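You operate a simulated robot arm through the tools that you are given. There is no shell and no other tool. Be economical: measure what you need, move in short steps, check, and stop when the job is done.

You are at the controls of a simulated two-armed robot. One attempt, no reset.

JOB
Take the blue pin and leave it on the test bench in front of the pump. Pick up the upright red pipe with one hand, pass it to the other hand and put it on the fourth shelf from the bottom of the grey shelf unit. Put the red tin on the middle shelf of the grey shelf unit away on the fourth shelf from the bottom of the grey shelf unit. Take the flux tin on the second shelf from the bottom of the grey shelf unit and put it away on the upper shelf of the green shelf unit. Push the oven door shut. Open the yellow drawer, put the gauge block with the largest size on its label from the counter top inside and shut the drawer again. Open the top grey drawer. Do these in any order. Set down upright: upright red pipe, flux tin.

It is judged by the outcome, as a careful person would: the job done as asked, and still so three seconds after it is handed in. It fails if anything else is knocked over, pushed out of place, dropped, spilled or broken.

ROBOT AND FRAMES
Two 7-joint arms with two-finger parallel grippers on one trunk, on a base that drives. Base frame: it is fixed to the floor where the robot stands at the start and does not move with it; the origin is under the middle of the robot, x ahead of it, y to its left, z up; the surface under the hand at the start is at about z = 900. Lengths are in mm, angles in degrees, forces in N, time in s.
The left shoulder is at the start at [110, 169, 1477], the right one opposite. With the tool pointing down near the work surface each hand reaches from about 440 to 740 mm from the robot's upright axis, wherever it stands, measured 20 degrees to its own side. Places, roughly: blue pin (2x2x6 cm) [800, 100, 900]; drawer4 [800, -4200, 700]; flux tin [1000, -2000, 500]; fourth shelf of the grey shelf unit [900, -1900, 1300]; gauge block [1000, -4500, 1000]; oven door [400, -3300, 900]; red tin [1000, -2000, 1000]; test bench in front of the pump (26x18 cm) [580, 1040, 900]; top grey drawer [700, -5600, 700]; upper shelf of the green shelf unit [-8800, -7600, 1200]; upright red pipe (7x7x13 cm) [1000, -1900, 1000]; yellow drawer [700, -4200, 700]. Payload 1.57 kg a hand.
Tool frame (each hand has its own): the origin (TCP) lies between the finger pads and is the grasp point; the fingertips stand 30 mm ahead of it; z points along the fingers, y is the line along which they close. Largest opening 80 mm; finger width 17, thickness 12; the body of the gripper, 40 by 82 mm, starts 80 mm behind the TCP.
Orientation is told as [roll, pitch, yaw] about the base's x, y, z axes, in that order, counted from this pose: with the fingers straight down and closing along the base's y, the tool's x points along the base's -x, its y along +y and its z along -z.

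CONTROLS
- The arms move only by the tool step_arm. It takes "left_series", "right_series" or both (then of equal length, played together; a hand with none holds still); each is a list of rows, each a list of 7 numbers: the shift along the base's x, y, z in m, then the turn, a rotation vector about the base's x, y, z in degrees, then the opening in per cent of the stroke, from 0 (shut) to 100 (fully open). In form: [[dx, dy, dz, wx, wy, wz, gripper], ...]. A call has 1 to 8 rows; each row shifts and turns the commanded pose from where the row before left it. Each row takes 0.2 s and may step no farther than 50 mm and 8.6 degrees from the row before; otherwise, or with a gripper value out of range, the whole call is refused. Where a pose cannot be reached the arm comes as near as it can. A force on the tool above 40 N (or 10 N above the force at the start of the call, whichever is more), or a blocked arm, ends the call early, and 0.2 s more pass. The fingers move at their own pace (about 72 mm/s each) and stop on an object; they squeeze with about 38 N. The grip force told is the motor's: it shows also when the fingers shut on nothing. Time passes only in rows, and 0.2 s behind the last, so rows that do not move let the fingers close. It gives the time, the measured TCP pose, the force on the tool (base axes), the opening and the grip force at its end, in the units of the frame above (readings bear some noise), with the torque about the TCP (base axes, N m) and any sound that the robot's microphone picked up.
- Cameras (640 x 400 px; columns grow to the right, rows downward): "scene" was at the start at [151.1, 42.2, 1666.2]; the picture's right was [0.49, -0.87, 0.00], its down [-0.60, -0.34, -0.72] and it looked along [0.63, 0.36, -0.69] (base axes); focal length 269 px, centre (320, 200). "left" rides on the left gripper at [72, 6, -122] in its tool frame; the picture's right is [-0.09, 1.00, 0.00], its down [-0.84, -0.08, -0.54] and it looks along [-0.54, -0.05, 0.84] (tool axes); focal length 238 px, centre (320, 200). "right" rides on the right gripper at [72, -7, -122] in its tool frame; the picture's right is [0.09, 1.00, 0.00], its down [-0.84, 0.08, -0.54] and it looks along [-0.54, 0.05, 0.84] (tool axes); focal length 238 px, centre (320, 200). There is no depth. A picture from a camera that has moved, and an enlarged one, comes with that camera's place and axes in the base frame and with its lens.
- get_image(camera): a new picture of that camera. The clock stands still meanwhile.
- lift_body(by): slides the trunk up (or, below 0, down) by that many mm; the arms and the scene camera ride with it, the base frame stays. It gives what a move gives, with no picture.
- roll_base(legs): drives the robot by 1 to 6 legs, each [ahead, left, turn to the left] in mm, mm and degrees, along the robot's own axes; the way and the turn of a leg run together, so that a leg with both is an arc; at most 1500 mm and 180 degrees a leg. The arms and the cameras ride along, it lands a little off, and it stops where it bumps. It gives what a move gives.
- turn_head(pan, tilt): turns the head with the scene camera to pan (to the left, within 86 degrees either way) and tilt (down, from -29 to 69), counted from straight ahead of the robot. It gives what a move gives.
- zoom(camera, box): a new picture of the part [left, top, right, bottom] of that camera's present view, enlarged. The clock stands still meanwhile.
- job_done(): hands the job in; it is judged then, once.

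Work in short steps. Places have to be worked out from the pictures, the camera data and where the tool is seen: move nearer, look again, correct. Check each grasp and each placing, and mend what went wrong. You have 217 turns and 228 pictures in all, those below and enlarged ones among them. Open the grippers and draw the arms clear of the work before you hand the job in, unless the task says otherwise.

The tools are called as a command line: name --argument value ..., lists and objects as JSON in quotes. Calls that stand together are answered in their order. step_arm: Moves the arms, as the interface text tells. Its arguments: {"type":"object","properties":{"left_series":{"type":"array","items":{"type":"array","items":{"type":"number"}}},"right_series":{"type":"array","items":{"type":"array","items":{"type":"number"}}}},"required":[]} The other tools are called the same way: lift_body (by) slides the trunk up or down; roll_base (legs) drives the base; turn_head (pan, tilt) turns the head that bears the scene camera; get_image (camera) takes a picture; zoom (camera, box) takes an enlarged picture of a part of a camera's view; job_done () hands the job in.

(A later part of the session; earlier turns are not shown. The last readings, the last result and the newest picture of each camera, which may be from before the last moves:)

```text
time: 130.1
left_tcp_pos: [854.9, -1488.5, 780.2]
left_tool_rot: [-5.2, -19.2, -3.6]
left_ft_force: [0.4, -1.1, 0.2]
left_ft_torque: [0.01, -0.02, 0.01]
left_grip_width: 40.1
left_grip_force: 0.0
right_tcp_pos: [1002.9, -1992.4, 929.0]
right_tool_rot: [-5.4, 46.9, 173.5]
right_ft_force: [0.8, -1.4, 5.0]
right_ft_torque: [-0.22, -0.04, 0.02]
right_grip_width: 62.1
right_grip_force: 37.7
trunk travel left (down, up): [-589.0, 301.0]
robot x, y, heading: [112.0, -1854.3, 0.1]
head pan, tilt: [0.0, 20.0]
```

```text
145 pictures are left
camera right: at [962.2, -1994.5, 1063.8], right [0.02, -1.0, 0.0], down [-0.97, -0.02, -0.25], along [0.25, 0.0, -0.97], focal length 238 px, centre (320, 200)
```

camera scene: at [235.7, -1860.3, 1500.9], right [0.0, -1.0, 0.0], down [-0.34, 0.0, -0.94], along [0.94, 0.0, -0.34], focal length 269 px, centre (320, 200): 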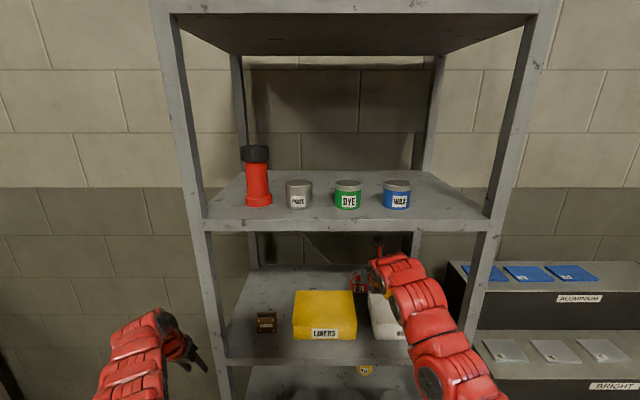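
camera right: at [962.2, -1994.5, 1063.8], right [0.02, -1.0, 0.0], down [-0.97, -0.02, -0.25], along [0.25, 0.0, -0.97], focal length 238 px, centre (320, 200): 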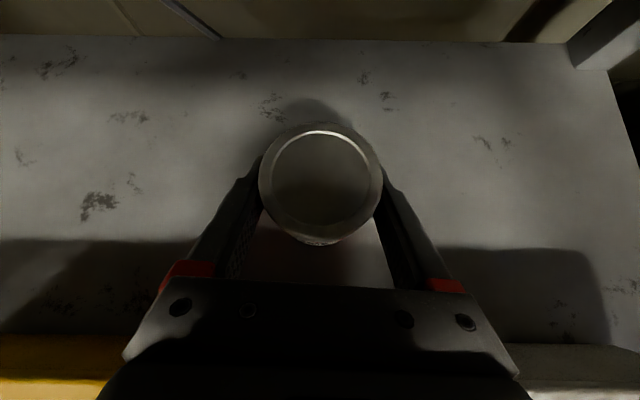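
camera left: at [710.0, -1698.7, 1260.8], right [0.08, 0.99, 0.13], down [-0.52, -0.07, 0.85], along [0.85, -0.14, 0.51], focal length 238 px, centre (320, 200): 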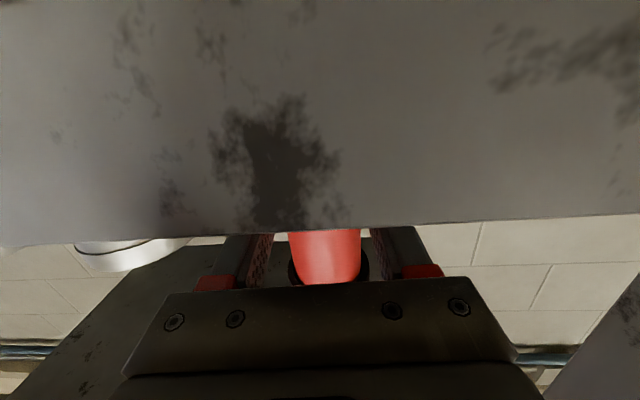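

Gripped at 62 mm. Lift gently and check it stays.

step_arm --right_series '[[0, 0, 0.01, 0, 0, 0, 0], [0, 0, 0.02, 0, 0, 0, 0], [0, 0, 0.02, 0, 0, 0, 0], [0, 0, 0.025, 0, 0, 0, 0], [0, 0, 0, 0, 0, 0, 0]]'

get_image --camera "right"

```text
time: 131.3
left_tcp_pos: [855.7, -1487.6, 778.6]
left_tool_rot: [-5.2, -19.1, -3.6]
left_ft_force: [1.2, -1.1, 0.9]
left_ft_torque: [-0.02, -0.01, -0.02]
left_grip_width: 39.9
left_grip_force: 0.1
right_tcp_pos: [1002.6, -1992.5, 1001.8]
right_tool_rot: [-5.4, 46.8, 173.4]
right_ft_force: [-0.4, -0.2, -1.5]
right_ft_torque: [-0.02, -0.02, 0.0]
right_grip_width: 61.0
right_grip_force: 38.3
trunk travel left (down, up): [-589.0, 301.0]
robot x, y, heading: [106.3, -1855.5, 0.2]
head pan, tilt: [0.0, 20.0]
```

```text
144 pictures are left
camera right: at [962.6, -1993.4, 1135.8], right [0.02, -1.0, 0.0], down [-0.97, -0.02, -0.25], along [0.25, 0.0, -0.97], focal length 238 px, centre (320, 200)
```

right: 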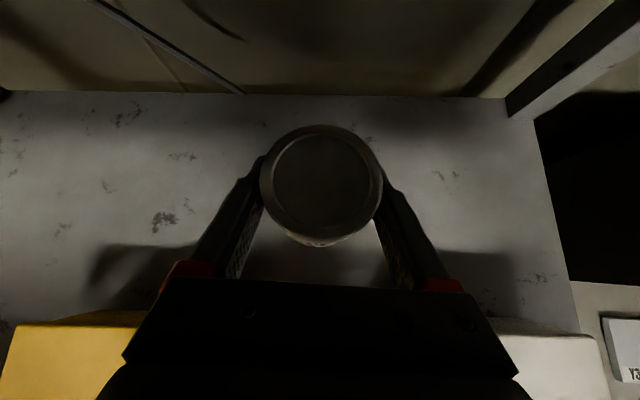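

Held. A little higher, then straight back out.

step_arm --right_series '[[0, 0, 0.012, 0, 0, 0, 0], [0, 0, 0, 0, 0, 0, 0]]'

roll_base --legs '[[-520, 0, 0]]'

get_image --camera "right"

get_image --camera "scene"

```text
time: 131.9
left_tcp_pos: [854.3, -1488.1, 779.1]
left_tool_rot: [-5.2, -19.1, -3.6]
left_ft_force: [-0.2, 0.9, -0.1]
left_ft_torque: [0.01, -0.02, 0.0]
left_grip_width: 40.3
left_grip_force: 0.1
right_tcp_pos: [1002.7, -1991.9, 1012.3]
right_tool_rot: [-5.4, 46.7, 173.5]
right_ft_force: [-0.8, -0.4, -1.9]
right_ft_torque: [0.02, 0.02, -0.03]
right_grip_width: 61.0
right_grip_force: 38.2
trunk travel left (down, up): [-589.0, 301.0]
robot x, y, heading: [111.7, -1857.0, 0.5]
head pan, tilt: [0.0, 20.0]
```

```text
time: 134.9
left_tcp_pos: [338.7, -1486.9, 779.6]
left_tool_rot: [-5.2, -19.1, -3.3]
left_ft_force: [-0.3, -0.7, -0.3]
left_ft_torque: [0.02, -0.03, 0.02]
left_grip_width: 40.1
left_grip_force: 0.1
right_tcp_pos: [489.6, -1991.7, 1014.2]
right_tool_rot: [-5.3, 46.8, 173.7]
right_ft_force: [0.7, 0.6, -1.9]
right_ft_torque: [0.03, 0.01, 0.01]
right_grip_width: 60.8
right_grip_force: 38.1
trunk travel left (down, up): [-589.0, 301.0]
robot x, y, heading: [-399.0, -1854.7, 0.1]
head pan, tilt: [0.0, 20.0]
```

```text
143 pictures are left
camera right: at [448.7, -1993.4, 1149.0], right [0.02, -1.0, 0.0], down [-0.97, -0.02, -0.25], along [0.25, 0.0, -0.97], focal length 238 px, centre (320, 200)
```

right: 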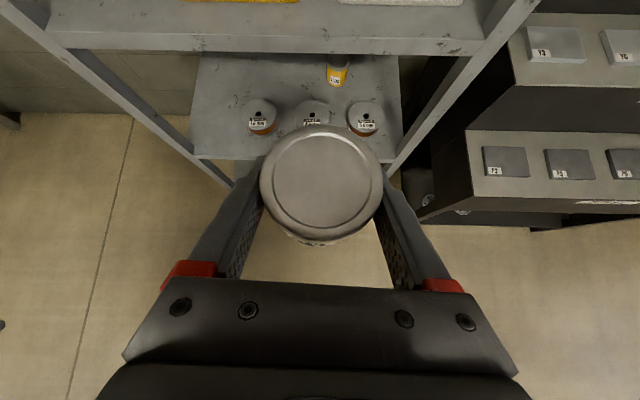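

```text
142 pictures are left
camera scene: at [-228.4, -1856.9, 1500.9], right [0.01, -1.0, 0.0], down [-0.34, 0.0, -0.94], along [0.94, 0.01, -0.34], focal length 269 px, centre (320, 200)
```

scene: 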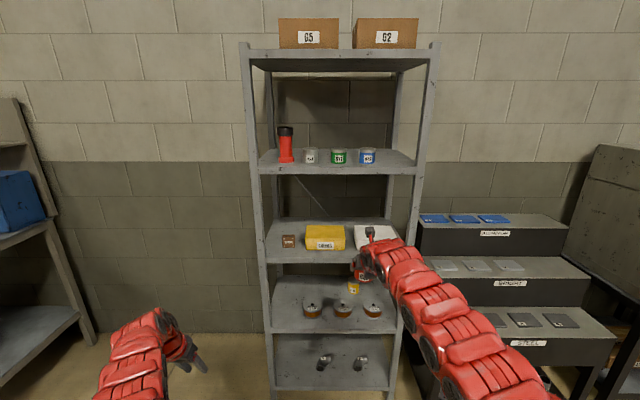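

Tin in hand. I raise the trunk, shift right, and lift the arm to pass over the cans on shelf 4; plan: set it at about (935, -2095), behind and right of WAX.

lift_body --by 300

step_arm --right_series '[[0, 0, 0.03, 0, 0, 0, 0], [0, 0, 0.03, 0, 0, 0, 0], [0, 0, 0.03, 0, 0, 0, 0]]'

roll_base --legs '[[0, -103, 0], [250, 0, 0]]'

get_image --camera "right"

get_image --camera "scene"

```text
time: 137.9
left_tcp_pos: [339.0, -1487.0, 1079.0]
left_tool_rot: [-5.3, -19.2, -3.2]
left_ft_force: [0.3, 0.0, 0.4]
left_ft_torque: [0.0, -0.01, 0.0]
left_grip_width: 39.7
left_grip_force: 0.1
right_tcp_pos: [488.3, -1992.6, 1313.5]
right_tool_rot: [-5.4, 46.8, 173.8]
right_ft_force: [-0.8, 0.4, -2.3]
right_ft_torque: [0.01, -0.02, 0.02]
right_grip_width: 60.9
right_grip_force: 37.5
trunk travel left (down, up): [-889.0, 1.0]
robot x, y, heading: [-401.5, -1856.8, 0.4]
head pan, tilt: [0.0, 20.0]
```

```text
time: 138.7
left_tcp_pos: [339.2, -1488.0, 1078.7]
left_tool_rot: [-5.2, -19.0, -3.3]
left_ft_force: [-0.5, 0.1, 0.0]
left_ft_torque: [0.0, 0.01, -0.03]
left_grip_width: 40.0
left_grip_force: 0.0
right_tcp_pos: [486.5, -1990.4, 1401.0]
right_tool_rot: [-5.4, 46.8, 173.6]
right_ft_force: [0.4, -0.4, -2.4]
right_ft_torque: [0.01, -0.01, -0.01]
right_grip_width: 61.0
right_grip_force: 38.1
trunk travel left (down, up): [-889.0, 1.0]
robot x, y, heading: [-402.4, -1860.1, 0.5]
head pan, tilt: [0.0, 20.0]
```

```text
time: 141.3
left_tcp_pos: [589.4, -1587.8, 1081.0]
left_tool_rot: [-5.1, -19.2, -3.2]
left_ft_force: [-0.7, -0.2, 0.0]
left_ft_torque: [-0.01, 0.03, -0.02]
left_grip_width: 40.1
left_grip_force: 0.1
right_tcp_pos: [737.9, -2093.0, 1400.7]
right_tool_rot: [-5.6, 47.0, 173.8]
right_ft_force: [1.1, -0.9, -2.5]
right_ft_torque: [0.02, -0.03, -0.02]
right_grip_width: 60.9
right_grip_force: 38.1
trunk travel left (down, up): [-889.0, 1.0]
robot x, y, heading: [-152.0, -1961.3, 0.6]
head pan, tilt: [0.0, 20.0]
```

```text
141 pictures are left
camera right: at [697.6, -2094.3, 1536.8], right [0.02, -1.0, 0.0], down [-0.97, -0.02, -0.25], along [0.25, 0.0, -0.97], focal length 238 px, centre (320, 200)
```

right: 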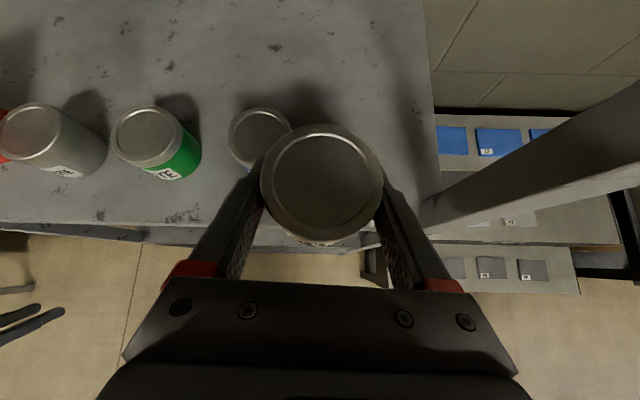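

```text
140 pictures are left
camera scene: at [22.2, -1959.3, 1801.2], right [0.01, -1.0, 0.0], down [-0.34, 0.0, -0.94], along [0.94, 0.01, -0.34], focal length 269 px, centre (320, 200)
```

scene: 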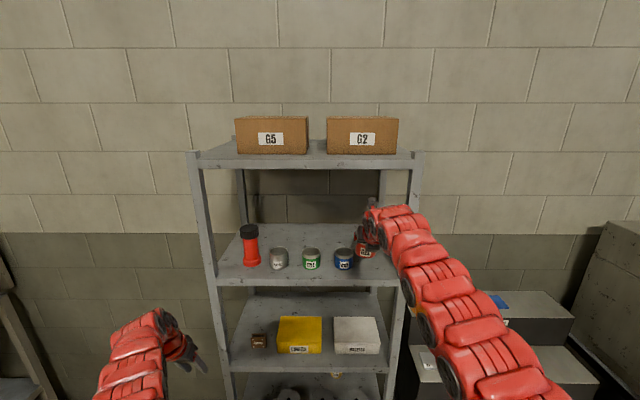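

Before rolling on I move the left hand farther out from the post.

step_arm --left_series '[[0, 0.045, -0.01, 0, 0, 0, 40], [0, 0.045, -0.01, 0, 0, 0, 40], [0, 0.045, -0.01, 0, 0, 0, 40], [0, 0, 0, 0, 0, 0, 40]]'

roll_base --legs '[[190, 0, -0.5]]'

get_image --camera "right"

```text
time: 142.3
left_tcp_pos: [553.9, -1509.3, 1064.4]
left_tool_rot: [-5.3, -19.2, -3.1]
left_ft_force: [-0.7, 0.6, 0.0]
left_ft_torque: [-0.01, -0.03, 0.0]
left_grip_width: 32.2
left_grip_force: 0.0
left hand out of reach, approached as far as the arm can: row 1, 2, 3
right_tcp_pos: [738.3, -2092.1, 1400.7]
right_tool_rot: [-5.6, 46.7, 173.9]
right_ft_force: [0.0, 0.1, -1.9]
right_ft_torque: [0.02, -0.05, -0.03]
right_grip_width: 60.8
right_grip_force: 38.1
trunk travel left (down, up): [-889.0, 1.0]
robot x, y, heading: [-145.8, -1959.4, 0.3]
head pan, tilt: [0.0, 20.0]
```

```text
time: 143.8
left_tcp_pos: [743.3, -1509.3, 1066.0]
left_tool_rot: [-5.3, -19.3, -3.4]
left_ft_force: [-0.3, -0.1, 1.0]
left_ft_torque: [-0.01, -0.06, 0.01]
left_grip_width: 32.3
left_grip_force: 0.1
right_tcp_pos: [925.9, -2093.2, 1403.4]
right_tool_rot: [-5.4, 46.9, 173.6]
right_ft_force: [-0.4, 0.4, -1.4]
right_ft_torque: [-0.01, -0.01, -0.03]
right_grip_width: 60.7
right_grip_force: 38.3
trunk travel left (down, up): [-889.0, 1.0]
robot x, y, heading: [39.8, -1960.8, 0.5]
head pan, tilt: [0.0, 20.0]
```

```text
139 pictures are left
camera right: at [885.0, -2094.4, 1537.8], right [0.02, -1.0, 0.0], down [-0.97, -0.02, -0.25], along [0.25, 0.0, -0.97], focal length 238 px, centre (320, 200)
```

right: 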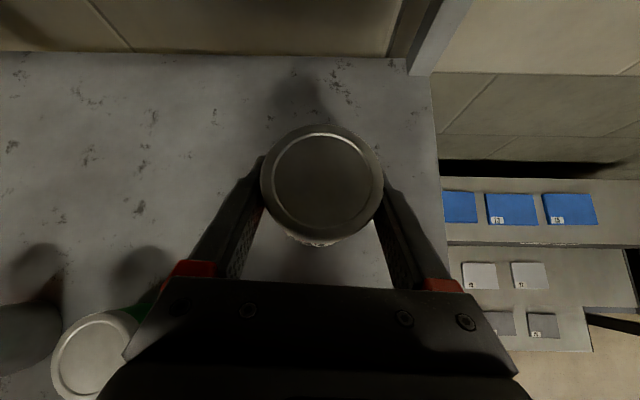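

Free space below. Lowering.

step_arm --right_series '[[0, 0, -0.025, 0, 0, 0, 0], [0, 0, -0.02, 0, 0, 0, 0], [0, 0, -0.012, 0, 0, 0, 0], [0, 0, -0.005, 0, 0, 0, 0], [0, 0, 0, 0, 0, 0, 0]]'

step_arm --right_series '[[0, 0, -0.004, 0, 0, 0, 0], [0, 0, -0.003, 0, 0, 0, 0], [0, 0, 0, 0, 0, 0, 0]]'

```text
time: 145.0
left_tcp_pos: [744.5, -1510.0, 1064.1]
left_tool_rot: [-5.2, -19.2, -3.4]
left_ft_force: [0.1, 0.6, 0.3]
left_ft_torque: [0.0, -0.01, 0.03]
left_grip_width: 32.1
left_grip_force: 0.1
right_tcp_pos: [927.3, -2093.2, 1338.6]
right_tool_rot: [-5.3, 46.8, 173.7]
right_ft_force: [0.2, -0.7, -1.7]
right_ft_torque: [-0.04, 0.01, -0.03]
right_grip_width: 60.7
right_grip_force: 38.0
trunk travel left (down, up): [-889.0, 1.0]
robot x, y, heading: [39.7, -1957.5, 0.5]
head pan, tilt: [0.0, 20.0]
```

```text
time: 145.8
left_tcp_pos: [744.6, -1508.6, 1064.1]
left_tool_rot: [-5.2, -19.1, -3.3]
left_ft_force: [0.3, -0.2, 0.3]
left_ft_torque: [0.04, 0.03, 0.03]
left_grip_width: 32.2
left_grip_force: 0.1
right_tcp_pos: [926.6, -2092.6, 1331.6]
right_tool_rot: [-5.4, 46.8, 173.6]
right_ft_force: [0.5, 0.5, -1.8]
right_ft_torque: [0.02, 0.0, -0.02]
right_grip_width: 60.8
right_grip_force: 38.7
trunk travel left (down, up): [-889.0, 1.0]
robot x, y, heading: [41.0, -1959.2, 0.6]
head pan, tilt: [0.0, 20.0]
```

No contact yet; continue in small steps.

step_arm --right_series '[[0, 0, -0.004, 0, 0, 0, 0], [0, 0, -0.003, 0, 0, 0, 0], [0, 0, 0, 0, 0, 0, 0]]'

zoom --camera "scene" --box '[280, 200, 440, 300]'

```text
time: 146.6
left_tcp_pos: [744.8, -1509.5, 1064.7]
left_tool_rot: [-5.2, -19.2, -3.4]
left_ft_force: [0.2, 0.1, -0.8]
left_ft_torque: [0.0, 0.02, -0.02]
left_grip_width: 31.7
left_grip_force: 0.0
right_tcp_pos: [927.2, -2093.4, 1324.7]
right_tool_rot: [-5.4, 46.8, 173.8]
right_ft_force: [-0.3, 1.2, -1.1]
right_ft_torque: [-0.01, 0.01, 0.01]
right_grip_width: 60.8
right_grip_force: 38.4
trunk travel left (down, up): [-889.0, 1.0]
robot x, y, heading: [38.3, -1959.2, 0.4]
head pan, tilt: [0.0, 20.0]
```

```text
4.00 times, centred on (360, 250) of scene
camera zoom: at [213.6, -1957.5, 1800.9], right [0.01, -1.0, 0.0], down [-0.34, 0.0, -0.94], along [0.94, 0.01, -0.34], focal length 1077 px, centre (160, 0)
```

zoom: 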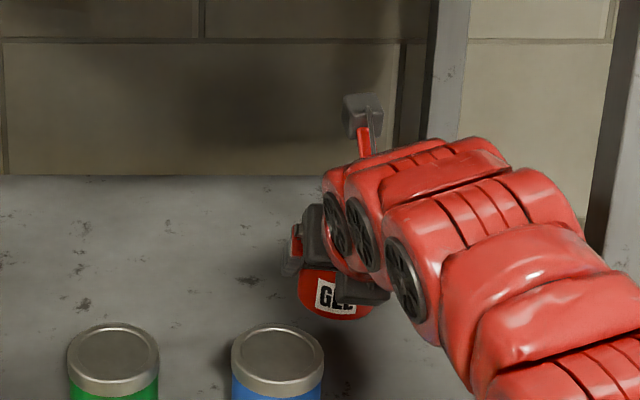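

step_arm --right_series '[[0, 0, -0.004, 0, 0, 0, 0], [0, 0, -0.003, 0, 0, 0, 0], [0, 0, 0, 0, 0, 0, 0]]'

step_arm --right_series '[[0, 0, -0.003, 0, 0, 0, 0], [0, 0, -0.002, 0, 0, 0, 0], [0, 0, 0, 0, 0, 0, 0]]'

```text
time: 147.4
left_tcp_pos: [744.9, -1509.6, 1064.5]
left_tool_rot: [-5.1, -19.1, -3.4]
left_ft_force: [0.7, 0.1, 0.1]
left_ft_torque: [-0.01, 0.01, -0.02]
left_grip_width: 32.1
left_grip_force: 0.1
right_tcp_pos: [928.1, -2093.8, 1317.3]
right_tool_rot: [-5.3, 46.8, 173.7]
right_ft_force: [-0.4, 0.9, -2.2]
right_ft_torque: [0.0, 0.02, 0.03]
right_grip_width: 60.6
right_grip_force: 38.1
trunk travel left (down, up): [-889.0, 1.0]
robot x, y, heading: [37.9, -1957.4, 0.3]
head pan, tilt: [0.0, 20.0]
```

```text
time: 148.2
left_tcp_pos: [744.4, -1509.8, 1063.7]
left_tool_rot: [-5.2, -19.1, -3.4]
left_ft_force: [0.1, 0.2, -0.6]
left_ft_torque: [-0.03, 0.02, 0.04]
left_grip_width: 32.0
left_grip_force: 0.1
right_tcp_pos: [928.1, -2093.7, 1312.2]
right_tool_rot: [-5.4, 46.9, 173.7]
right_ft_force: [-0.7, -0.2, -2.4]
right_ft_torque: [0.04, -0.04, 0.02]
right_grip_width: 60.5
right_grip_force: 38.4
trunk travel left (down, up): [-889.0, 1.0]
robot x, y, heading: [39.5, -1958.3, 0.4]
head pan, tilt: [0.0, 20.0]
```

step_arm --right_series '[[0, 0, -0.003, 0, 0, 0, 0], [0, 0, -0.003, 0, 0, 0, 0], [0, 0, 0, 0, 0, 0, 0]]'

zoom --camera "scene" --box '[320, 240, 400, 290]'

get_image --camera "right"

```text
time: 149.0
left_tcp_pos: [744.3, -1507.9, 1065.7]
left_tool_rot: [-5.1, -19.2, -3.3]
left_ft_force: [-0.5, 0.2, 0.6]
left_ft_torque: [0.01, 0.0, -0.02]
left_grip_width: 32.0
left_grip_force: 0.0
right_tcp_pos: [927.9, -2093.2, 1310.5]
right_tool_rot: [-5.3, 47.2, 173.7]
right_ft_force: [8.1, 0.3, 19.0]
right_ft_torque: [-0.63, -0.15, 0.23]
right_grip_width: 60.5
right_grip_force: 38.1
trunk travel left (down, up): [-889.0, 1.0]
robot x, y, heading: [40.8, -1960.6, 0.4]
head pan, tilt: [0.0, 20.0]
```

```text
8.00 times, centred on (360, 265) of scene
camera zoom: at [211.4, -1956.8, 1801.4], right [0.01, -1.0, 0.0], down [-0.34, 0.0, -0.94], along [0.94, 0.01, -0.34], focal length 2154 px, centre (0, -320)
```

zoom: 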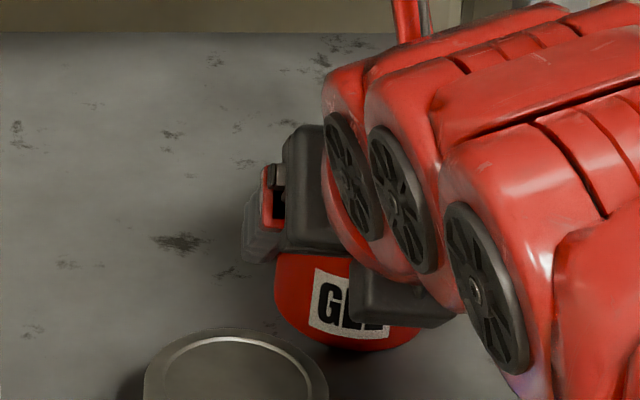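

```text
136 pictures are left
camera right: at [886.8, -2094.2, 1446.0], right [0.02, -1.0, 0.0], down [-0.97, -0.02, -0.25], along [0.25, 0.0, -0.97], focal length 238 px, centre (320, 200)
```

right: 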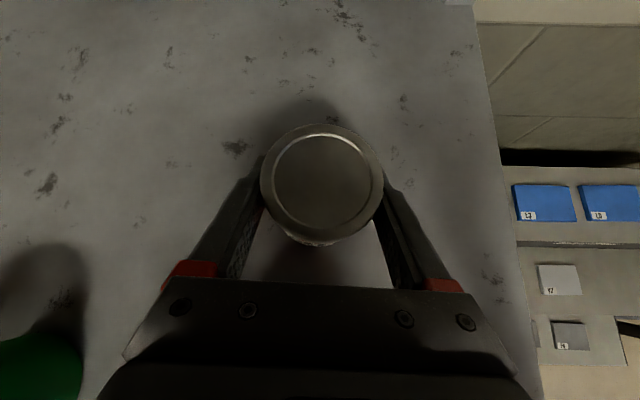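

Contact: it's standing. Ease off, open, and rise straight up.

step_arm --right_series '[[0, 0, 0.002, 0, 0, 0, 0], [0, 0, 0, 0, 0, 0, 85], [0, 0, 0, 0, 0, 0, 100], [0, 0, 0, 0, 0, 0, 100], [0, 0, 0.03, 0, 0, 0, 100], [0, 0, 0.04, 0, 0, 0, 100], [0, 0, 0.04, 0, 0, 0, 100]]'

get_image --camera "right"

```text
time: 150.6
left_tcp_pos: [745.0, -1510.2, 1064.1]
left_tool_rot: [-5.2, -19.0, -3.4]
left_ft_force: [0.1, 0.2, 0.2]
left_ft_torque: [0.0, -0.05, -0.01]
left_grip_width: 31.9
left_grip_force: 0.1
right_tcp_pos: [930.9, -2095.7, 1422.0]
right_tool_rot: [-5.5, 46.9, 173.5]
right_ft_force: [0.0, 0.4, -0.5]
right_ft_torque: [0.0, 0.01, 0.0]
right_grip_width: 80.0
right_grip_force: 0.1
trunk travel left (down, up): [-889.0, 1.0]
robot x, y, heading: [38.3, -1959.7, 0.4]
head pan, tilt: [0.0, 20.0]
```

```text
135 pictures are left
camera right: at [889.1, -2096.8, 1556.3], right [0.02, -1.0, 0.0], down [-0.97, -0.02, -0.25], along [0.25, 0.0, -0.97], focal length 238 px, centre (320, 200)
```

right: 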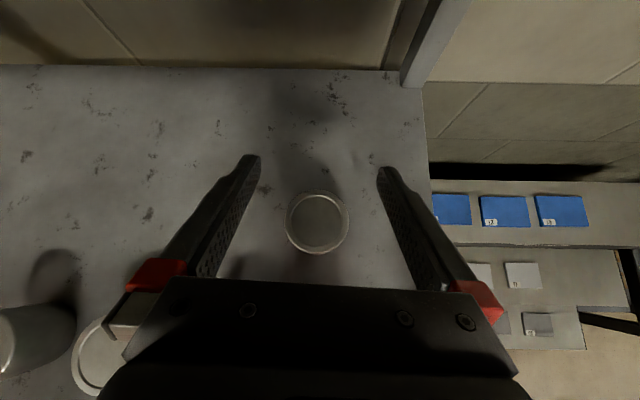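

Red tin is placed. Now I back off and lower the trunk for the flux tin on shelf 2.

roll_base --legs '[[-480, 0, 0], [0, 60, 0]]'

lift_body --by -700

get_image --camera "right"

get_image --camera "scene"

```text
time: 154.1
left_tcp_pos: [262.6, -1457.6, 1065.8]
left_tool_rot: [-4.9, -19.1, -3.2]
left_ft_force: [0.2, -0.7, -0.1]
left_ft_torque: [0.05, 0.0, 0.05]
left_grip_width: 31.9
left_grip_force: 0.0
right_tcp_pos: [449.3, -2043.8, 1419.5]
right_tool_rot: [-5.8, 46.8, 173.5]
right_ft_force: [0.1, -0.6, 0.6]
right_ft_torque: [0.04, -0.03, 0.03]
right_grip_width: 79.9
right_grip_force: 0.2
trunk travel left (down, up): [-889.0, 1.0]
robot x, y, heading: [-446.6, -1907.7, 0.5]
head pan, tilt: [0.0, 20.0]
```

```text
refused: -700 is not a number from -400 to 400
```

```text
134 pictures are left
camera right: at [409.5, -2046.0, 1554.5], right [0.02, -1.0, 0.0], down [-0.97, -0.02, -0.25], along [0.25, 0.01, -0.97], focal length 238 px, centre (320, 200)
```

right: 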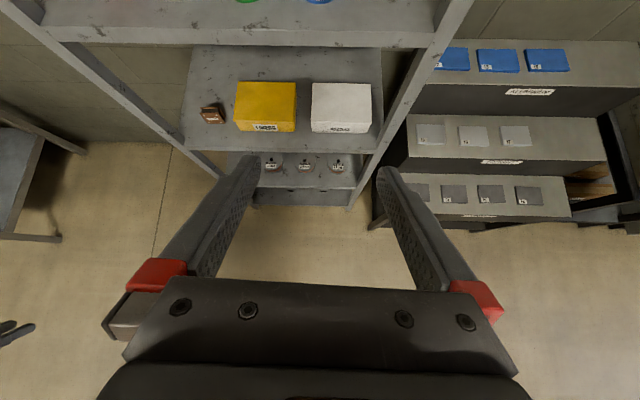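

```text
133 pictures are left
camera scene: at [-266.8, -1910.9, 1800.8], right [0.01, -1.0, -0.01], down [-0.34, 0.0, -0.94], along [0.94, 0.01, -0.34], focal length 269 px, centre (320, 200)
```

scene: 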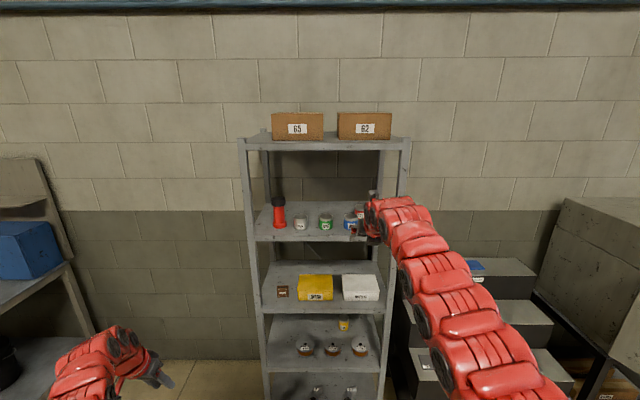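

Lower in two steps.

lift_body --by -400

lift_body --by -300

turn_head --pan 0 --tilt 22

get_image --camera "scene"

get_image --camera "right"

```text
time: 157.9
left_tcp_pos: [262.8, -1450.8, 665.6]
left_tool_rot: [-5.2, -19.2, -3.1]
left_ft_force: [-1.1, -0.2, -0.4]
left_ft_torque: [0.03, 0.01, -0.01]
left_grip_width: 31.8
left_grip_force: 0.0
right_tcp_pos: [448.2, -2037.3, 1020.8]
right_tool_rot: [-5.4, 46.9, 173.8]
right_ft_force: [-0.2, 0.9, -0.6]
right_ft_torque: [0.0, 0.0, 0.0]
right_grip_width: 79.8
right_grip_force: 0.0
trunk travel left (down, up): [-489.0, 401.0]
robot x, y, heading: [-441.7, -1905.5, 0.8]
head pan, tilt: [0.0, 20.0]
```

```text
time: 160.9
left_tcp_pos: [260.8, -1452.5, 364.5]
left_tool_rot: [-5.1, -19.2, -3.1]
left_ft_force: [-0.1, 0.4, -0.1]
left_ft_torque: [-0.02, 0.01, 0.03]
left_grip_width: 32.1
left_grip_force: 0.0
right_tcp_pos: [448.2, -2036.7, 722.6]
right_tool_rot: [-5.4, 46.8, 174.0]
right_ft_force: [-1.0, 0.6, -0.8]
right_ft_torque: [0.03, 0.0, 0.0]
right_grip_width: 80.0
right_grip_force: 0.0
trunk travel left (down, up): [-189.0, 701.0]
robot x, y, heading: [-442.6, -1905.7, 0.7]
head pan, tilt: [0.0, 20.0]
```

```text
time: 161.5
left_tcp_pos: [261.5, -1453.0, 363.6]
left_tool_rot: [-5.2, -19.3, -3.2]
left_ft_force: [0.8, 0.0, -1.3]
left_ft_torque: [-0.01, 0.02, 0.0]
left_grip_width: 32.0
left_grip_force: 0.1
right_tcp_pos: [449.1, -2038.2, 721.0]
right_tool_rot: [-5.4, 46.9, 174.0]
right_ft_force: [0.3, 0.5, 0.1]
right_ft_torque: [0.03, 0.0, 0.02]
right_grip_width: 79.8
right_grip_force: 0.1
trunk travel left (down, up): [-189.0, 701.0]
robot x, y, heading: [-441.4, -1903.6, 0.6]
head pan, tilt: [0.0, 22.0]
```

```text
132 pictures are left
camera scene: at [-268.2, -1902.2, 1097.7], right [0.01, -1.0, 0.0], down [-0.37, 0.0, -0.93], along [0.93, 0.01, -0.37], focal length 269 px, centre (320, 200)
```

scene: 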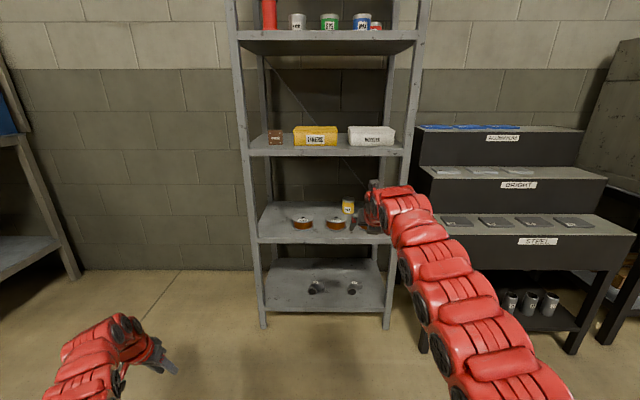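

```text
131 pictures are left
camera right: at [408.6, -2038.6, 855.8], right [0.02, -1.0, 0.0], down [-0.97, -0.02, -0.25], along [0.25, 0.0, -0.97], focal length 238 px, centre (320, 200)
```

right: 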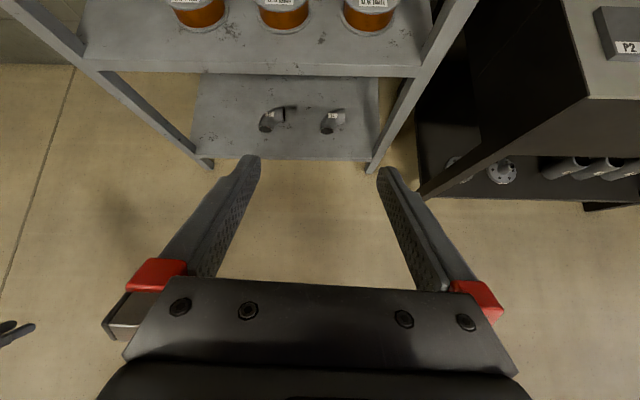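

Flux tin at roughly (1040, -2036). I lower the right hand to z≈610 to enter between shelves 2 and 3, and roll forward.

step_arm --right_series '[[0, 0, -0.04, 0, 0, 0, 100], [0, 0, -0.04, 0, 0, 0, 100], [0, 0, -0.03, 0, 0, 0, 100], [0, 0, 0, 0, 0, 0, 100]]'

roll_base --legs '[[400, 0, -0.5]]'

get_image --camera "right"

```text
time: 162.5
left_tcp_pos: [261.3, -1452.2, 364.5]
left_tool_rot: [-5.2, -19.2, -3.1]
left_ft_force: [1.2, -0.2, 1.0]
left_ft_torque: [0.02, -0.01, 0.0]
left_grip_width: 31.9
left_grip_force: 0.0
right_tcp_pos: [448.6, -2040.3, 611.3]
right_tool_rot: [-5.5, 46.8, 173.8]
right_ft_force: [-0.7, 0.1, 0.5]
right_ft_torque: [-0.01, -0.02, -0.01]
right_grip_width: 80.0
right_grip_force: 0.1
trunk travel left (down, up): [-189.0, 701.0]
robot x, y, heading: [-441.0, -1906.5, 0.9]
head pan, tilt: [0.0, 22.0]
```

```text
time: 165.0
left_tcp_pos: [663.5, -1455.7, 363.9]
left_tool_rot: [-5.2, -19.2, -3.6]
left_ft_force: [-0.3, -0.5, -0.4]
left_ft_torque: [0.01, 0.0, -0.01]
left_grip_width: 32.0
left_grip_force: 0.0
right_tcp_pos: [845.9, -2044.5, 609.9]
right_tool_rot: [-5.4, 46.8, 173.3]
right_ft_force: [0.4, -0.3, -0.5]
right_ft_torque: [0.01, 0.03, 0.01]
right_grip_width: 79.9
right_grip_force: 0.0
trunk travel left (down, up): [-189.0, 701.0]
robot x, y, heading: [-38.4, -1901.2, 0.1]
head pan, tilt: [0.0, 22.0]
```

```text
130 pictures are left
camera right: at [806.2, -2045.5, 746.0], right [0.02, -1.0, 0.0], down [-0.97, -0.02, -0.25], along [0.25, 0.0, -0.97], focal length 238 px, centre (320, 200)
```

right: 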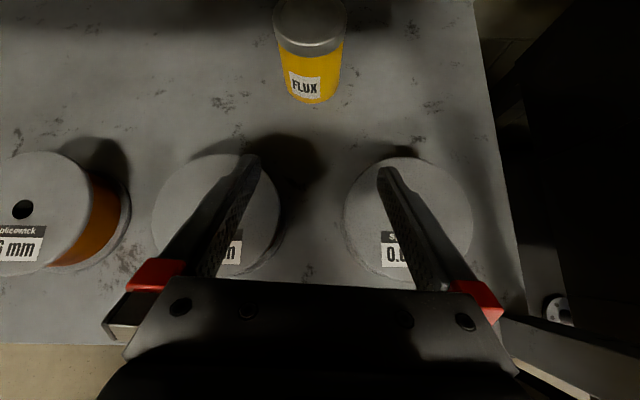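

Flux centre ≈(1022, -2036), top ≈567. I roll 150 mm forward at this height, then fine-align.

roll_base --legs '[[152, 6, 0]]'

get_image --camera "right"

```text
time: 166.4
left_tcp_pos: [812.3, -1447.4, 362.9]
left_tool_rot: [-5.1, -19.1, -3.6]
left_ft_force: [0.7, -0.2, 0.2]
left_ft_torque: [-0.01, -0.03, -0.01]
left_grip_width: 32.0
left_grip_force: 0.1
right_tcp_pos: [994.8, -2036.1, 610.7]
right_tool_rot: [-5.5, 46.6, 173.5]
right_ft_force: [-0.1, -0.3, 0.4]
right_ft_torque: [-0.01, -0.03, 0.04]
right_grip_width: 79.9
right_grip_force: 0.1
trunk travel left (down, up): [-189.0, 701.0]
robot x, y, heading: [108.8, -1894.0, 0.4]
head pan, tilt: [0.0, 22.0]
```

```text
129 pictures are left
camera right: at [954.8, -2037.1, 745.6], right [0.02, -1.0, 0.0], down [-0.97, -0.02, -0.24], along [0.24, 0.0, -0.97], focal length 238 px, centre (320, 200)
```

right: 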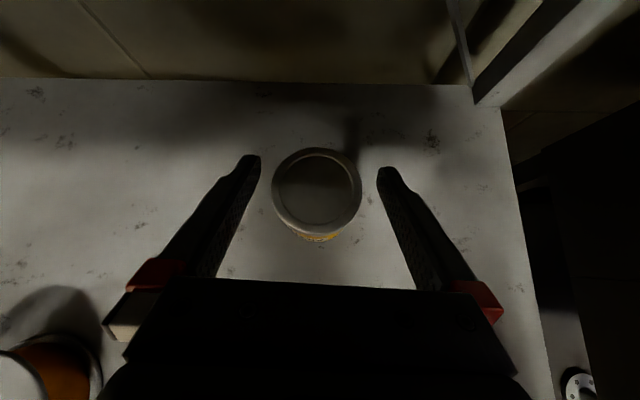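

Flux centre ≈(1007, -2035), top ≈575. Adjust and descend to z≈552, then close.

step_arm --right_series '[[0.011, 0.002, -0.02, 0, 0, 0, 100], [0, 0, -0.02, 0, 0, 0, 100], [0, 0, 0, 0, 0, 0, 100]]'

get_image --camera "right"

```text
time: 167.2
left_tcp_pos: [812.7, -1447.2, 363.3]
left_tool_rot: [-5.2, -19.2, -3.5]
left_ft_force: [-0.2, 0.2, -0.4]
left_ft_torque: [-0.03, 0.03, 0.01]
left_grip_width: 32.0
left_grip_force: 0.0
right_tcp_pos: [1005.0, -2034.7, 569.5]
right_tool_rot: [-5.4, 46.8, 173.5]
right_ft_force: [-0.2, -0.4, 0.2]
right_ft_torque: [0.02, 0.02, 0.01]
right_grip_width: 80.0
right_grip_force: 0.0
trunk travel left (down, up): [-189.0, 701.0]
robot x, y, heading: [106.9, -1895.7, 0.6]
head pan, tilt: [0.0, 22.0]
```

```text
128 pictures are left
camera right: at [965.3, -2034.9, 705.4], right [0.02, -1.0, 0.0], down [-0.97, -0.02, -0.25], along [0.25, 0.0, -0.97], focal length 238 px, centre (320, 200)
```

right: 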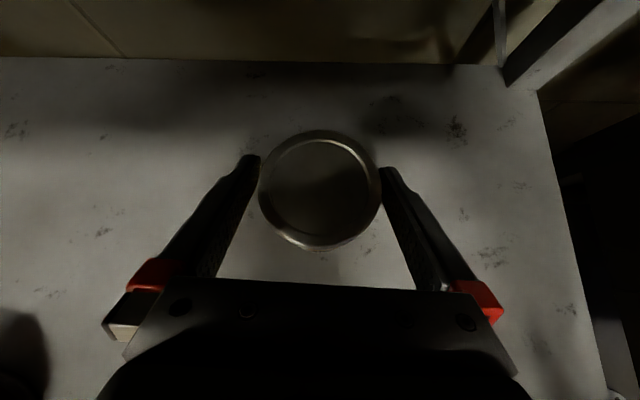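

Centred. Descend 18 mm and close.

step_arm --right_series '[[0, 0, -0.01, 0, 0, 0, 100], [0, 0, -0.008, 0, 0, 0, 100], [0, 0, 0, 0, 0, 0, 0], [0, 0, 0, 0, 0, 0, 0], [0, 0, 0, 0, 0, 0, 0]]'

step_arm --right_series '[[0, 0, 0.01, 0, 0, 0, 0], [0, 0, 0.02, 0, 0, 0, 0], [0, 0, 0.02, 0, 0, 0, 0], [0, 0, 0.02, 0, 0, 0, 0], [0, 0, 0.015, 0, 0, 0, 0]]'

get_image --camera "right"

```text
time: 168.4
left_tcp_pos: [812.9, -1447.4, 363.8]
left_tool_rot: [-5.2, -19.3, -3.6]
left_ft_force: [0.0, 0.1, 0.0]
left_ft_torque: [0.02, -0.01, -0.03]
left_grip_width: 31.8
left_grip_force: 0.1
right_tcp_pos: [1006.7, -2034.3, 553.3]
right_tool_rot: [-5.4, 46.9, 173.4]
right_ft_force: [0.9, -1.5, 0.2]
right_ft_torque: [-0.14, -0.03, 0.02]
right_grip_width: 61.0
right_grip_force: 37.7
trunk travel left (down, up): [-189.0, 701.0]
robot x, y, heading: [105.8, -1894.8, 0.2]
head pan, tilt: [0.0, 22.0]
```

```text
time: 169.6
left_tcp_pos: [811.8, -1448.5, 364.4]
left_tool_rot: [-5.2, -19.2, -3.5]
left_ft_force: [0.3, 0.0, -0.2]
left_ft_torque: [0.03, -0.04, 0.03]
left_grip_width: 32.0
left_grip_force: 0.1
right_tcp_pos: [1006.7, -2033.7, 638.9]
right_tool_rot: [-5.5, 46.8, 173.4]
right_ft_force: [0.1, -0.9, -1.8]
right_ft_torque: [-0.01, -0.03, -0.01]
right_grip_width: 60.9
right_grip_force: 37.9
trunk travel left (down, up): [-189.0, 701.0]
robot x, y, heading: [110.2, -1897.9, 0.2]
head pan, tilt: [0.0, 22.0]
```

```text
127 pictures are left
camera right: at [965.9, -2034.7, 775.1], right [0.02, -1.0, 0.0], down [-0.97, -0.02, -0.24], along [0.24, 0.0, -0.97], focal length 238 px, centre (320, 200)
```

right: 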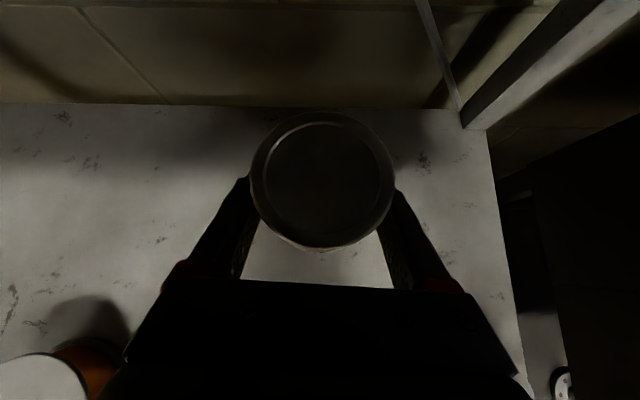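

Flux held. I roll back out, raise the trunk, and look behind/right toward the green shelf.

roll_base --legs '[[-700, 0, 0]]'

lift_body --by 400

roll_base --legs '[[-300, 0, -140]]'

turn_head --pan 0 --tilt 10

get_image --camera "scene"

get_image --camera "right"

```text
time: 173.4
left_tcp_pos: [107.0, -1447.7, 363.5]
left_tool_rot: [-5.2, -19.1, -3.0]
left_ft_force: [0.2, 0.0, -0.1]
left_ft_torque: [-0.03, 0.01, -0.03]
left_grip_width: 32.0
left_grip_force: 0.0
right_tcp_pos: [304.9, -2032.8, 639.8]
right_tool_rot: [-5.5, 46.9, 174.0]
right_ft_force: [0.2, 0.1, -2.2]
right_ft_torque: [0.03, -0.02, -0.02]
right_grip_width: 60.8
right_grip_force: 38.1
trunk travel left (down, up): [-189.0, 701.0]
robot x, y, heading: [-596.1, -1900.7, 1.1]
head pan, tilt: [0.0, 22.0]
```

```text
time: 177.2
left_tcp_pos: [104.9, -1448.2, 764.2]
left_tool_rot: [-5.2, -19.2, -3.0]
left_ft_force: [0.9, -0.5, 0.2]
left_ft_torque: [-0.06, 0.0, 0.01]
left_grip_width: 32.0
left_grip_force: 0.1
right_tcp_pos: [305.7, -2032.4, 1040.0]
right_tool_rot: [-5.4, 46.8, 174.0]
right_ft_force: [0.0, 0.0, -1.4]
right_ft_torque: [-0.01, -0.01, -0.01]
right_grip_width: 60.8
right_grip_force: 38.5
trunk travel left (down, up): [-589.0, 301.0]
robot x, y, heading: [-594.2, -1900.0, 0.9]
head pan, tilt: [0.0, 22.0]
```

```text
time: 183.5
left_tcp_pos: [-953.8, -2473.5, 764.5]
left_tool_rot: [-5.1, -19.1, -145.7]
left_ft_force: [-0.6, -0.1, 0.1]
left_ft_torque: [0.02, -0.01, 0.0]
left_grip_width: 32.1
left_grip_force: 0.0
right_tcp_pos: [-1466.8, -2129.9, 1041.3]
right_tool_rot: [-5.3, 46.7, 31.3]
right_ft_force: [0.2, -0.5, -2.6]
right_ft_torque: [0.0, -0.03, -0.02]
right_grip_width: 60.4
right_grip_force: 38.2
trunk travel left (down, up): [-589.0, 301.0]
robot x, y, heading: [-670.6, -1686.3, -141.8]
head pan, tilt: [0.0, 22.0]
cut short: leg 1
```

```text
time: 184.3
left_tcp_pos: [-953.5, -2473.9, 763.9]
left_tool_rot: [-5.2, -19.1, -145.7]
left_ft_force: [0.2, 0.4, -0.3]
left_ft_torque: [0.01, 0.01, -0.02]
left_grip_width: 32.1
left_grip_force: 0.0
right_tcp_pos: [-1465.8, -2131.0, 1039.8]
right_tool_rot: [-5.4, 46.7, 31.3]
right_ft_force: [-0.1, -0.2, -1.9]
right_ft_torque: [-0.02, 0.02, 0.01]
right_grip_width: 60.7
right_grip_force: 37.7
trunk travel left (down, up): [-589.0, 301.0]
robot x, y, heading: [-672.4, -1684.6, -141.8]
head pan, tilt: [0.0, 10.0]
```

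```text
126 pictures are left
camera scene: at [-809.3, -1792.4, 1517.1], right [-0.62, 0.79, 0.0], down [0.14, 0.11, -0.98], along [-0.77, -0.61, -0.17], focal length 269 px, centre (320, 200)
```

scene: 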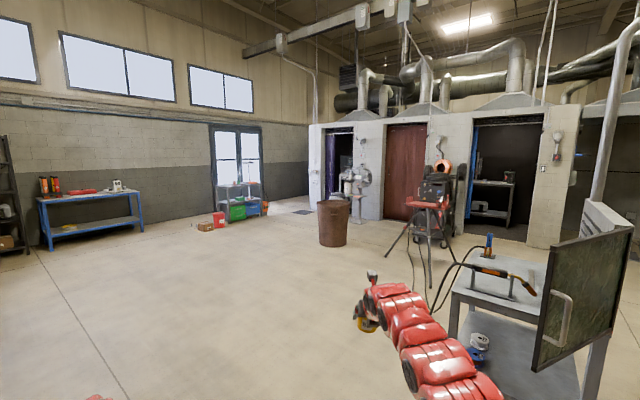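

```text
125 pictures are left
camera right: at [-1435.2, -2106.1, 1174.9], right [-0.63, 0.78, 0.0], down [0.75, 0.61, -0.24], along [-0.19, -0.15, -0.97], focal length 238 px, centre (320, 200)
```

right: 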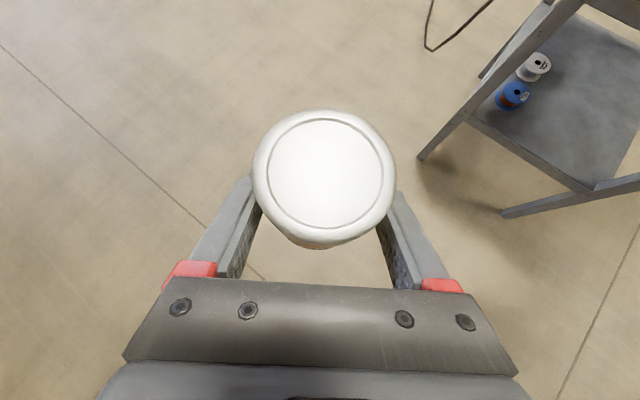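

I'm facing roughly toward the green shelf's place. Zoom to see the way.

zoom --camera "scene" --box '[190, 110, 390, 235]'

zoom --camera "scene" --box '[400, 110, 600, 235]'

```text
3.20 times, centred on (290, 172) of scene
camera zoom: at [-809.3, -1792.4, 1517.1], right [-0.62, 0.79, 0.0], down [0.14, 0.11, -0.98], along [-0.77, -0.61, -0.17], focal length 862 px, centre (416, 288)
```

zoom: 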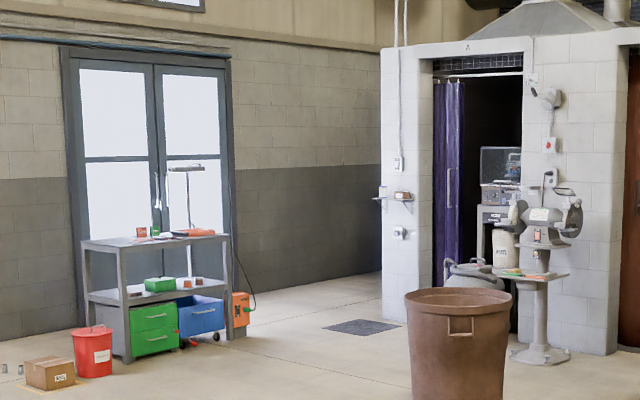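

```text
3.20 times, centred on (500, 172) of scene
camera zoom: at [-809.3, -1792.4, 1517.1], right [-0.62, 0.79, 0.0], down [0.14, 0.11, -0.98], along [-0.77, -0.61, -0.17], focal length 862 px, centre (-256, 288)
```

zoom: 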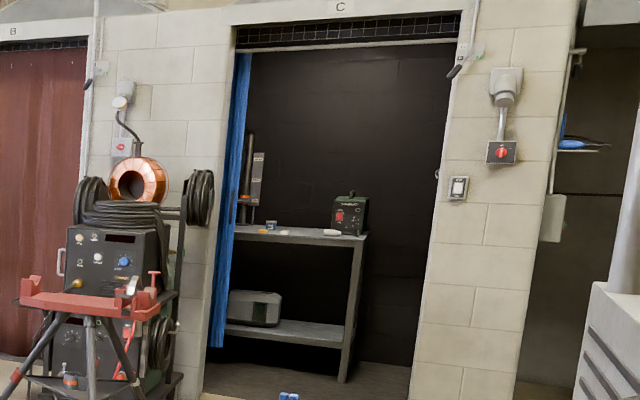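

The route ahead is open except for a brown barrel (~(-4340,-4310)); I pass left of it.

roll_base --legs '[[1450, 350, 0], [1450, 350, 0], [1450, 250, 0]]'

turn_head --pan 10 --tilt 5

get_image --camera "scene"

```text
time: 205.5
left_tcp_pos: [-3971.4, -5751.5, 763.3]
left_tool_rot: [-5.2, -19.1, -150.7]
left_ft_force: [-0.6, 0.0, 0.3]
left_ft_torque: [0.03, -0.02, 0.0]
left_grip_width: 31.7
left_grip_force: 0.1
right_tcp_pos: [-4449.8, -5364.4, 1040.6]
right_tool_rot: [-5.4, 46.8, 26.2]
right_ft_force: [-0.7, 0.1, -1.6]
right_ft_torque: [-0.03, 0.03, 0.0]
right_grip_width: 60.3
right_grip_force: 38.3
trunk travel left (down, up): [-589.0, 301.0]
robot x, y, heading: [-3617.3, -4995.2, -147.0]
head pan, tilt: [0.0, 10.0]
```

```text
time: 206.2
left_tcp_pos: [-3970.2, -5750.8, 763.2]
left_tool_rot: [-5.1, -19.2, -150.8]
left_ft_force: [-0.3, 0.1, -0.3]
left_ft_torque: [0.02, -0.03, 0.04]
left_grip_width: 31.8
left_grip_force: 0.0
right_tcp_pos: [-4451.7, -5364.7, 1041.1]
right_tool_rot: [-5.3, 46.6, 26.2]
right_ft_force: [-0.3, 0.0, -2.1]
right_ft_torque: [-0.01, -0.01, -0.02]
right_grip_width: 60.7
right_grip_force: 37.8
trunk travel left (down, up): [-589.0, 301.0]
robot x, y, heading: [-3620.2, -4992.8, -147.1]
head pan, tilt: [10.0, 5.0]
```

```text
122 pictures are left
camera scene: at [-3755.7, -5098.0, 1525.2], right [-0.68, 0.73, 0.0], down [0.06, 0.06, -1.0], along [-0.73, -0.68, -0.09], focal length 269 px, centre (320, 200)
```

scene: 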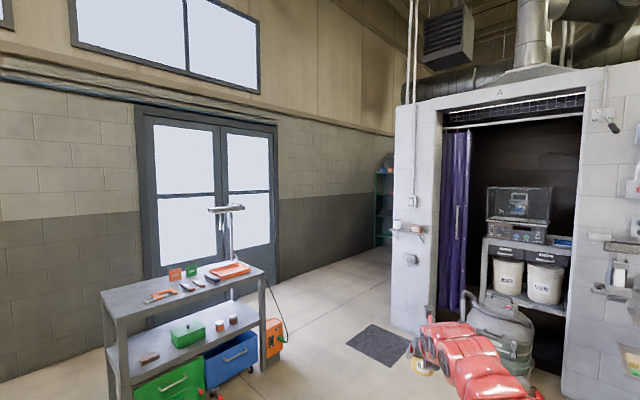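

The green shelf shows at the far end of the corridor left of booth A. I drive toward the corridor mouth, between the cart table and the booth.

roll_base --legs '[[1020, 118, 0], [1020, 118, 0], [900, 120, -33]]'

turn_head --pan 0 --tilt 10

get_image --camera "scene"

```text
time: 219.9
left_tcp_pos: [-6484.9, -7223.7, 776.8]
left_tool_rot: [-4.7, -20.2, -177.0]
left_ft_force: [0.7, -0.1, -0.6]
left_ft_torque: [0.0, 0.0, 0.02]
left_grip_width: 32.0
left_grip_force: 0.1
right_tcp_pos: [-6743.4, -6678.2, 1052.4]
right_tool_rot: [-6.3, 47.2, 0.8]
right_ft_force: [2.3, -8.5, 4.2]
right_ft_torque: [0.26, 0.12, 0.11]
right_grip_width: 60.4
right_grip_force: 37.7
trunk travel left (down, up): [-589.0, 301.0]
robot x, y, heading: [-5849.6, -6698.2, -173.0]
head pan, tilt: [10.0, 5.0]
stopped in leg 3: the force on the tool passed its limit at 52 N (the readings are from after the stop); the commanded pose is now the measured one
```

```text
time: 220.6
left_tcp_pos: [-6504.5, -7232.2, 771.4]
left_tool_rot: [-4.5, -19.5, -177.1]
left_ft_force: [0.8, 0.6, -1.0]
left_ft_torque: [0.0, 0.01, 0.01]
left_grip_width: 31.8
left_grip_force: 0.1
right_tcp_pos: [-6766.1, -6683.9, 1042.1]
right_tool_rot: [-6.5, 46.5, 0.1]
right_ft_force: [-0.4, -3.6, -1.5]
right_ft_torque: [0.16, 0.04, -0.17]
right_grip_width: 60.3
right_grip_force: 38.2
trunk travel left (down, up): [-589.0, 301.0]
robot x, y, heading: [-5860.2, -6709.5, -173.3]
head pan, tilt: [0.0, 10.0]
```

```text
121 pictures are left
camera scene: at [-6050.2, -6736.8, 1516.9], right [-0.12, 0.99, 0.0], down [0.18, 0.02, -0.98], along [-0.98, -0.12, -0.18], focal length 269 px, centre (320, 200)
```

scene: 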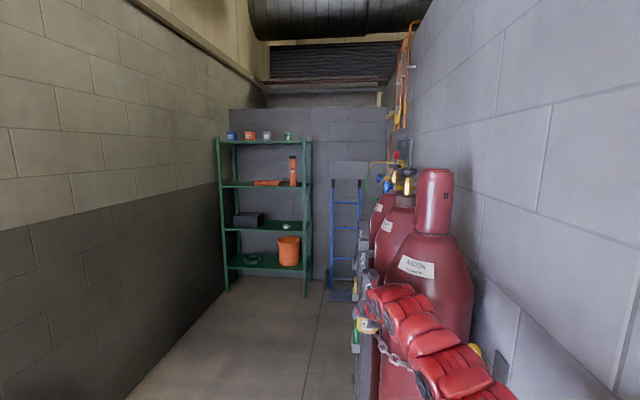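

The right arm brushed the gas cylinders; they still stand. I move left, away from them, and look.

roll_base --legs '[[0, 400, -7]]'

get_image --camera "scene"

get_image --camera "right"

```text
time: 223.1
left_tcp_pos: [-6545.8, -7528.2, 771.5]
left_tool_rot: [-4.5, -19.6, 175.1]
left_ft_force: [0.1, -0.4, 0.7]
left_ft_torque: [-0.01, 0.01, 0.04]
left_grip_width: 31.9
left_grip_force: 0.1
right_tcp_pos: [-6725.7, -6949.9, 1043.6]
right_tool_rot: [-6.8, 46.7, -7.6]
right_ft_force: [0.1, 0.3, -1.6]
right_ft_torque: [0.03, -0.01, 0.0]
right_grip_width: 60.5
right_grip_force: 38.6
trunk travel left (down, up): [-589.0, 301.0]
robot x, y, heading: [-5836.4, -7103.4, 179.3]
head pan, tilt: [0.0, 10.0]
```

```text
120 pictures are left
camera scene: at [-6011.9, -7096.3, 1517.2], right [0.02, 1.0, 0.0], down [0.17, 0.0, -0.98], along [-0.98, 0.02, -0.17], focal length 269 px, centre (320, 200)
```

scene: 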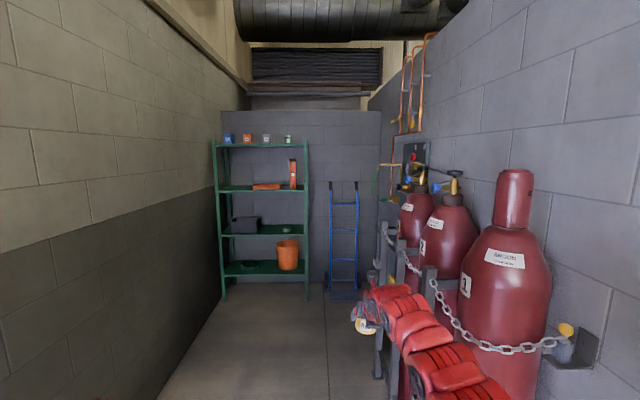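

```text
119 pictures are left
camera right: at [-6686.3, -6948.3, 1177.6], right [-0.02, 1.0, -0.01], down [0.97, 0.01, -0.25], along [-0.25, -0.02, -0.97], focal length 238 px, centre (320, 200)
```

right: 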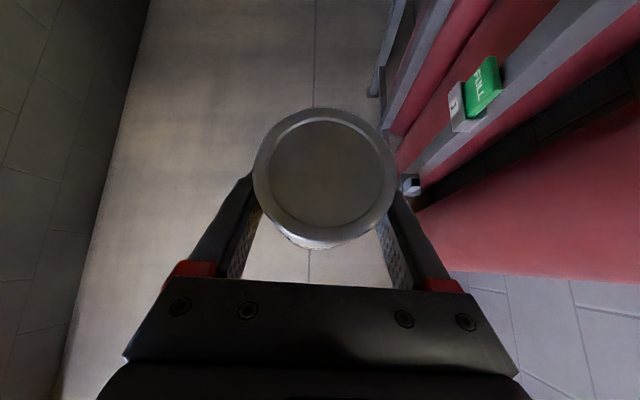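

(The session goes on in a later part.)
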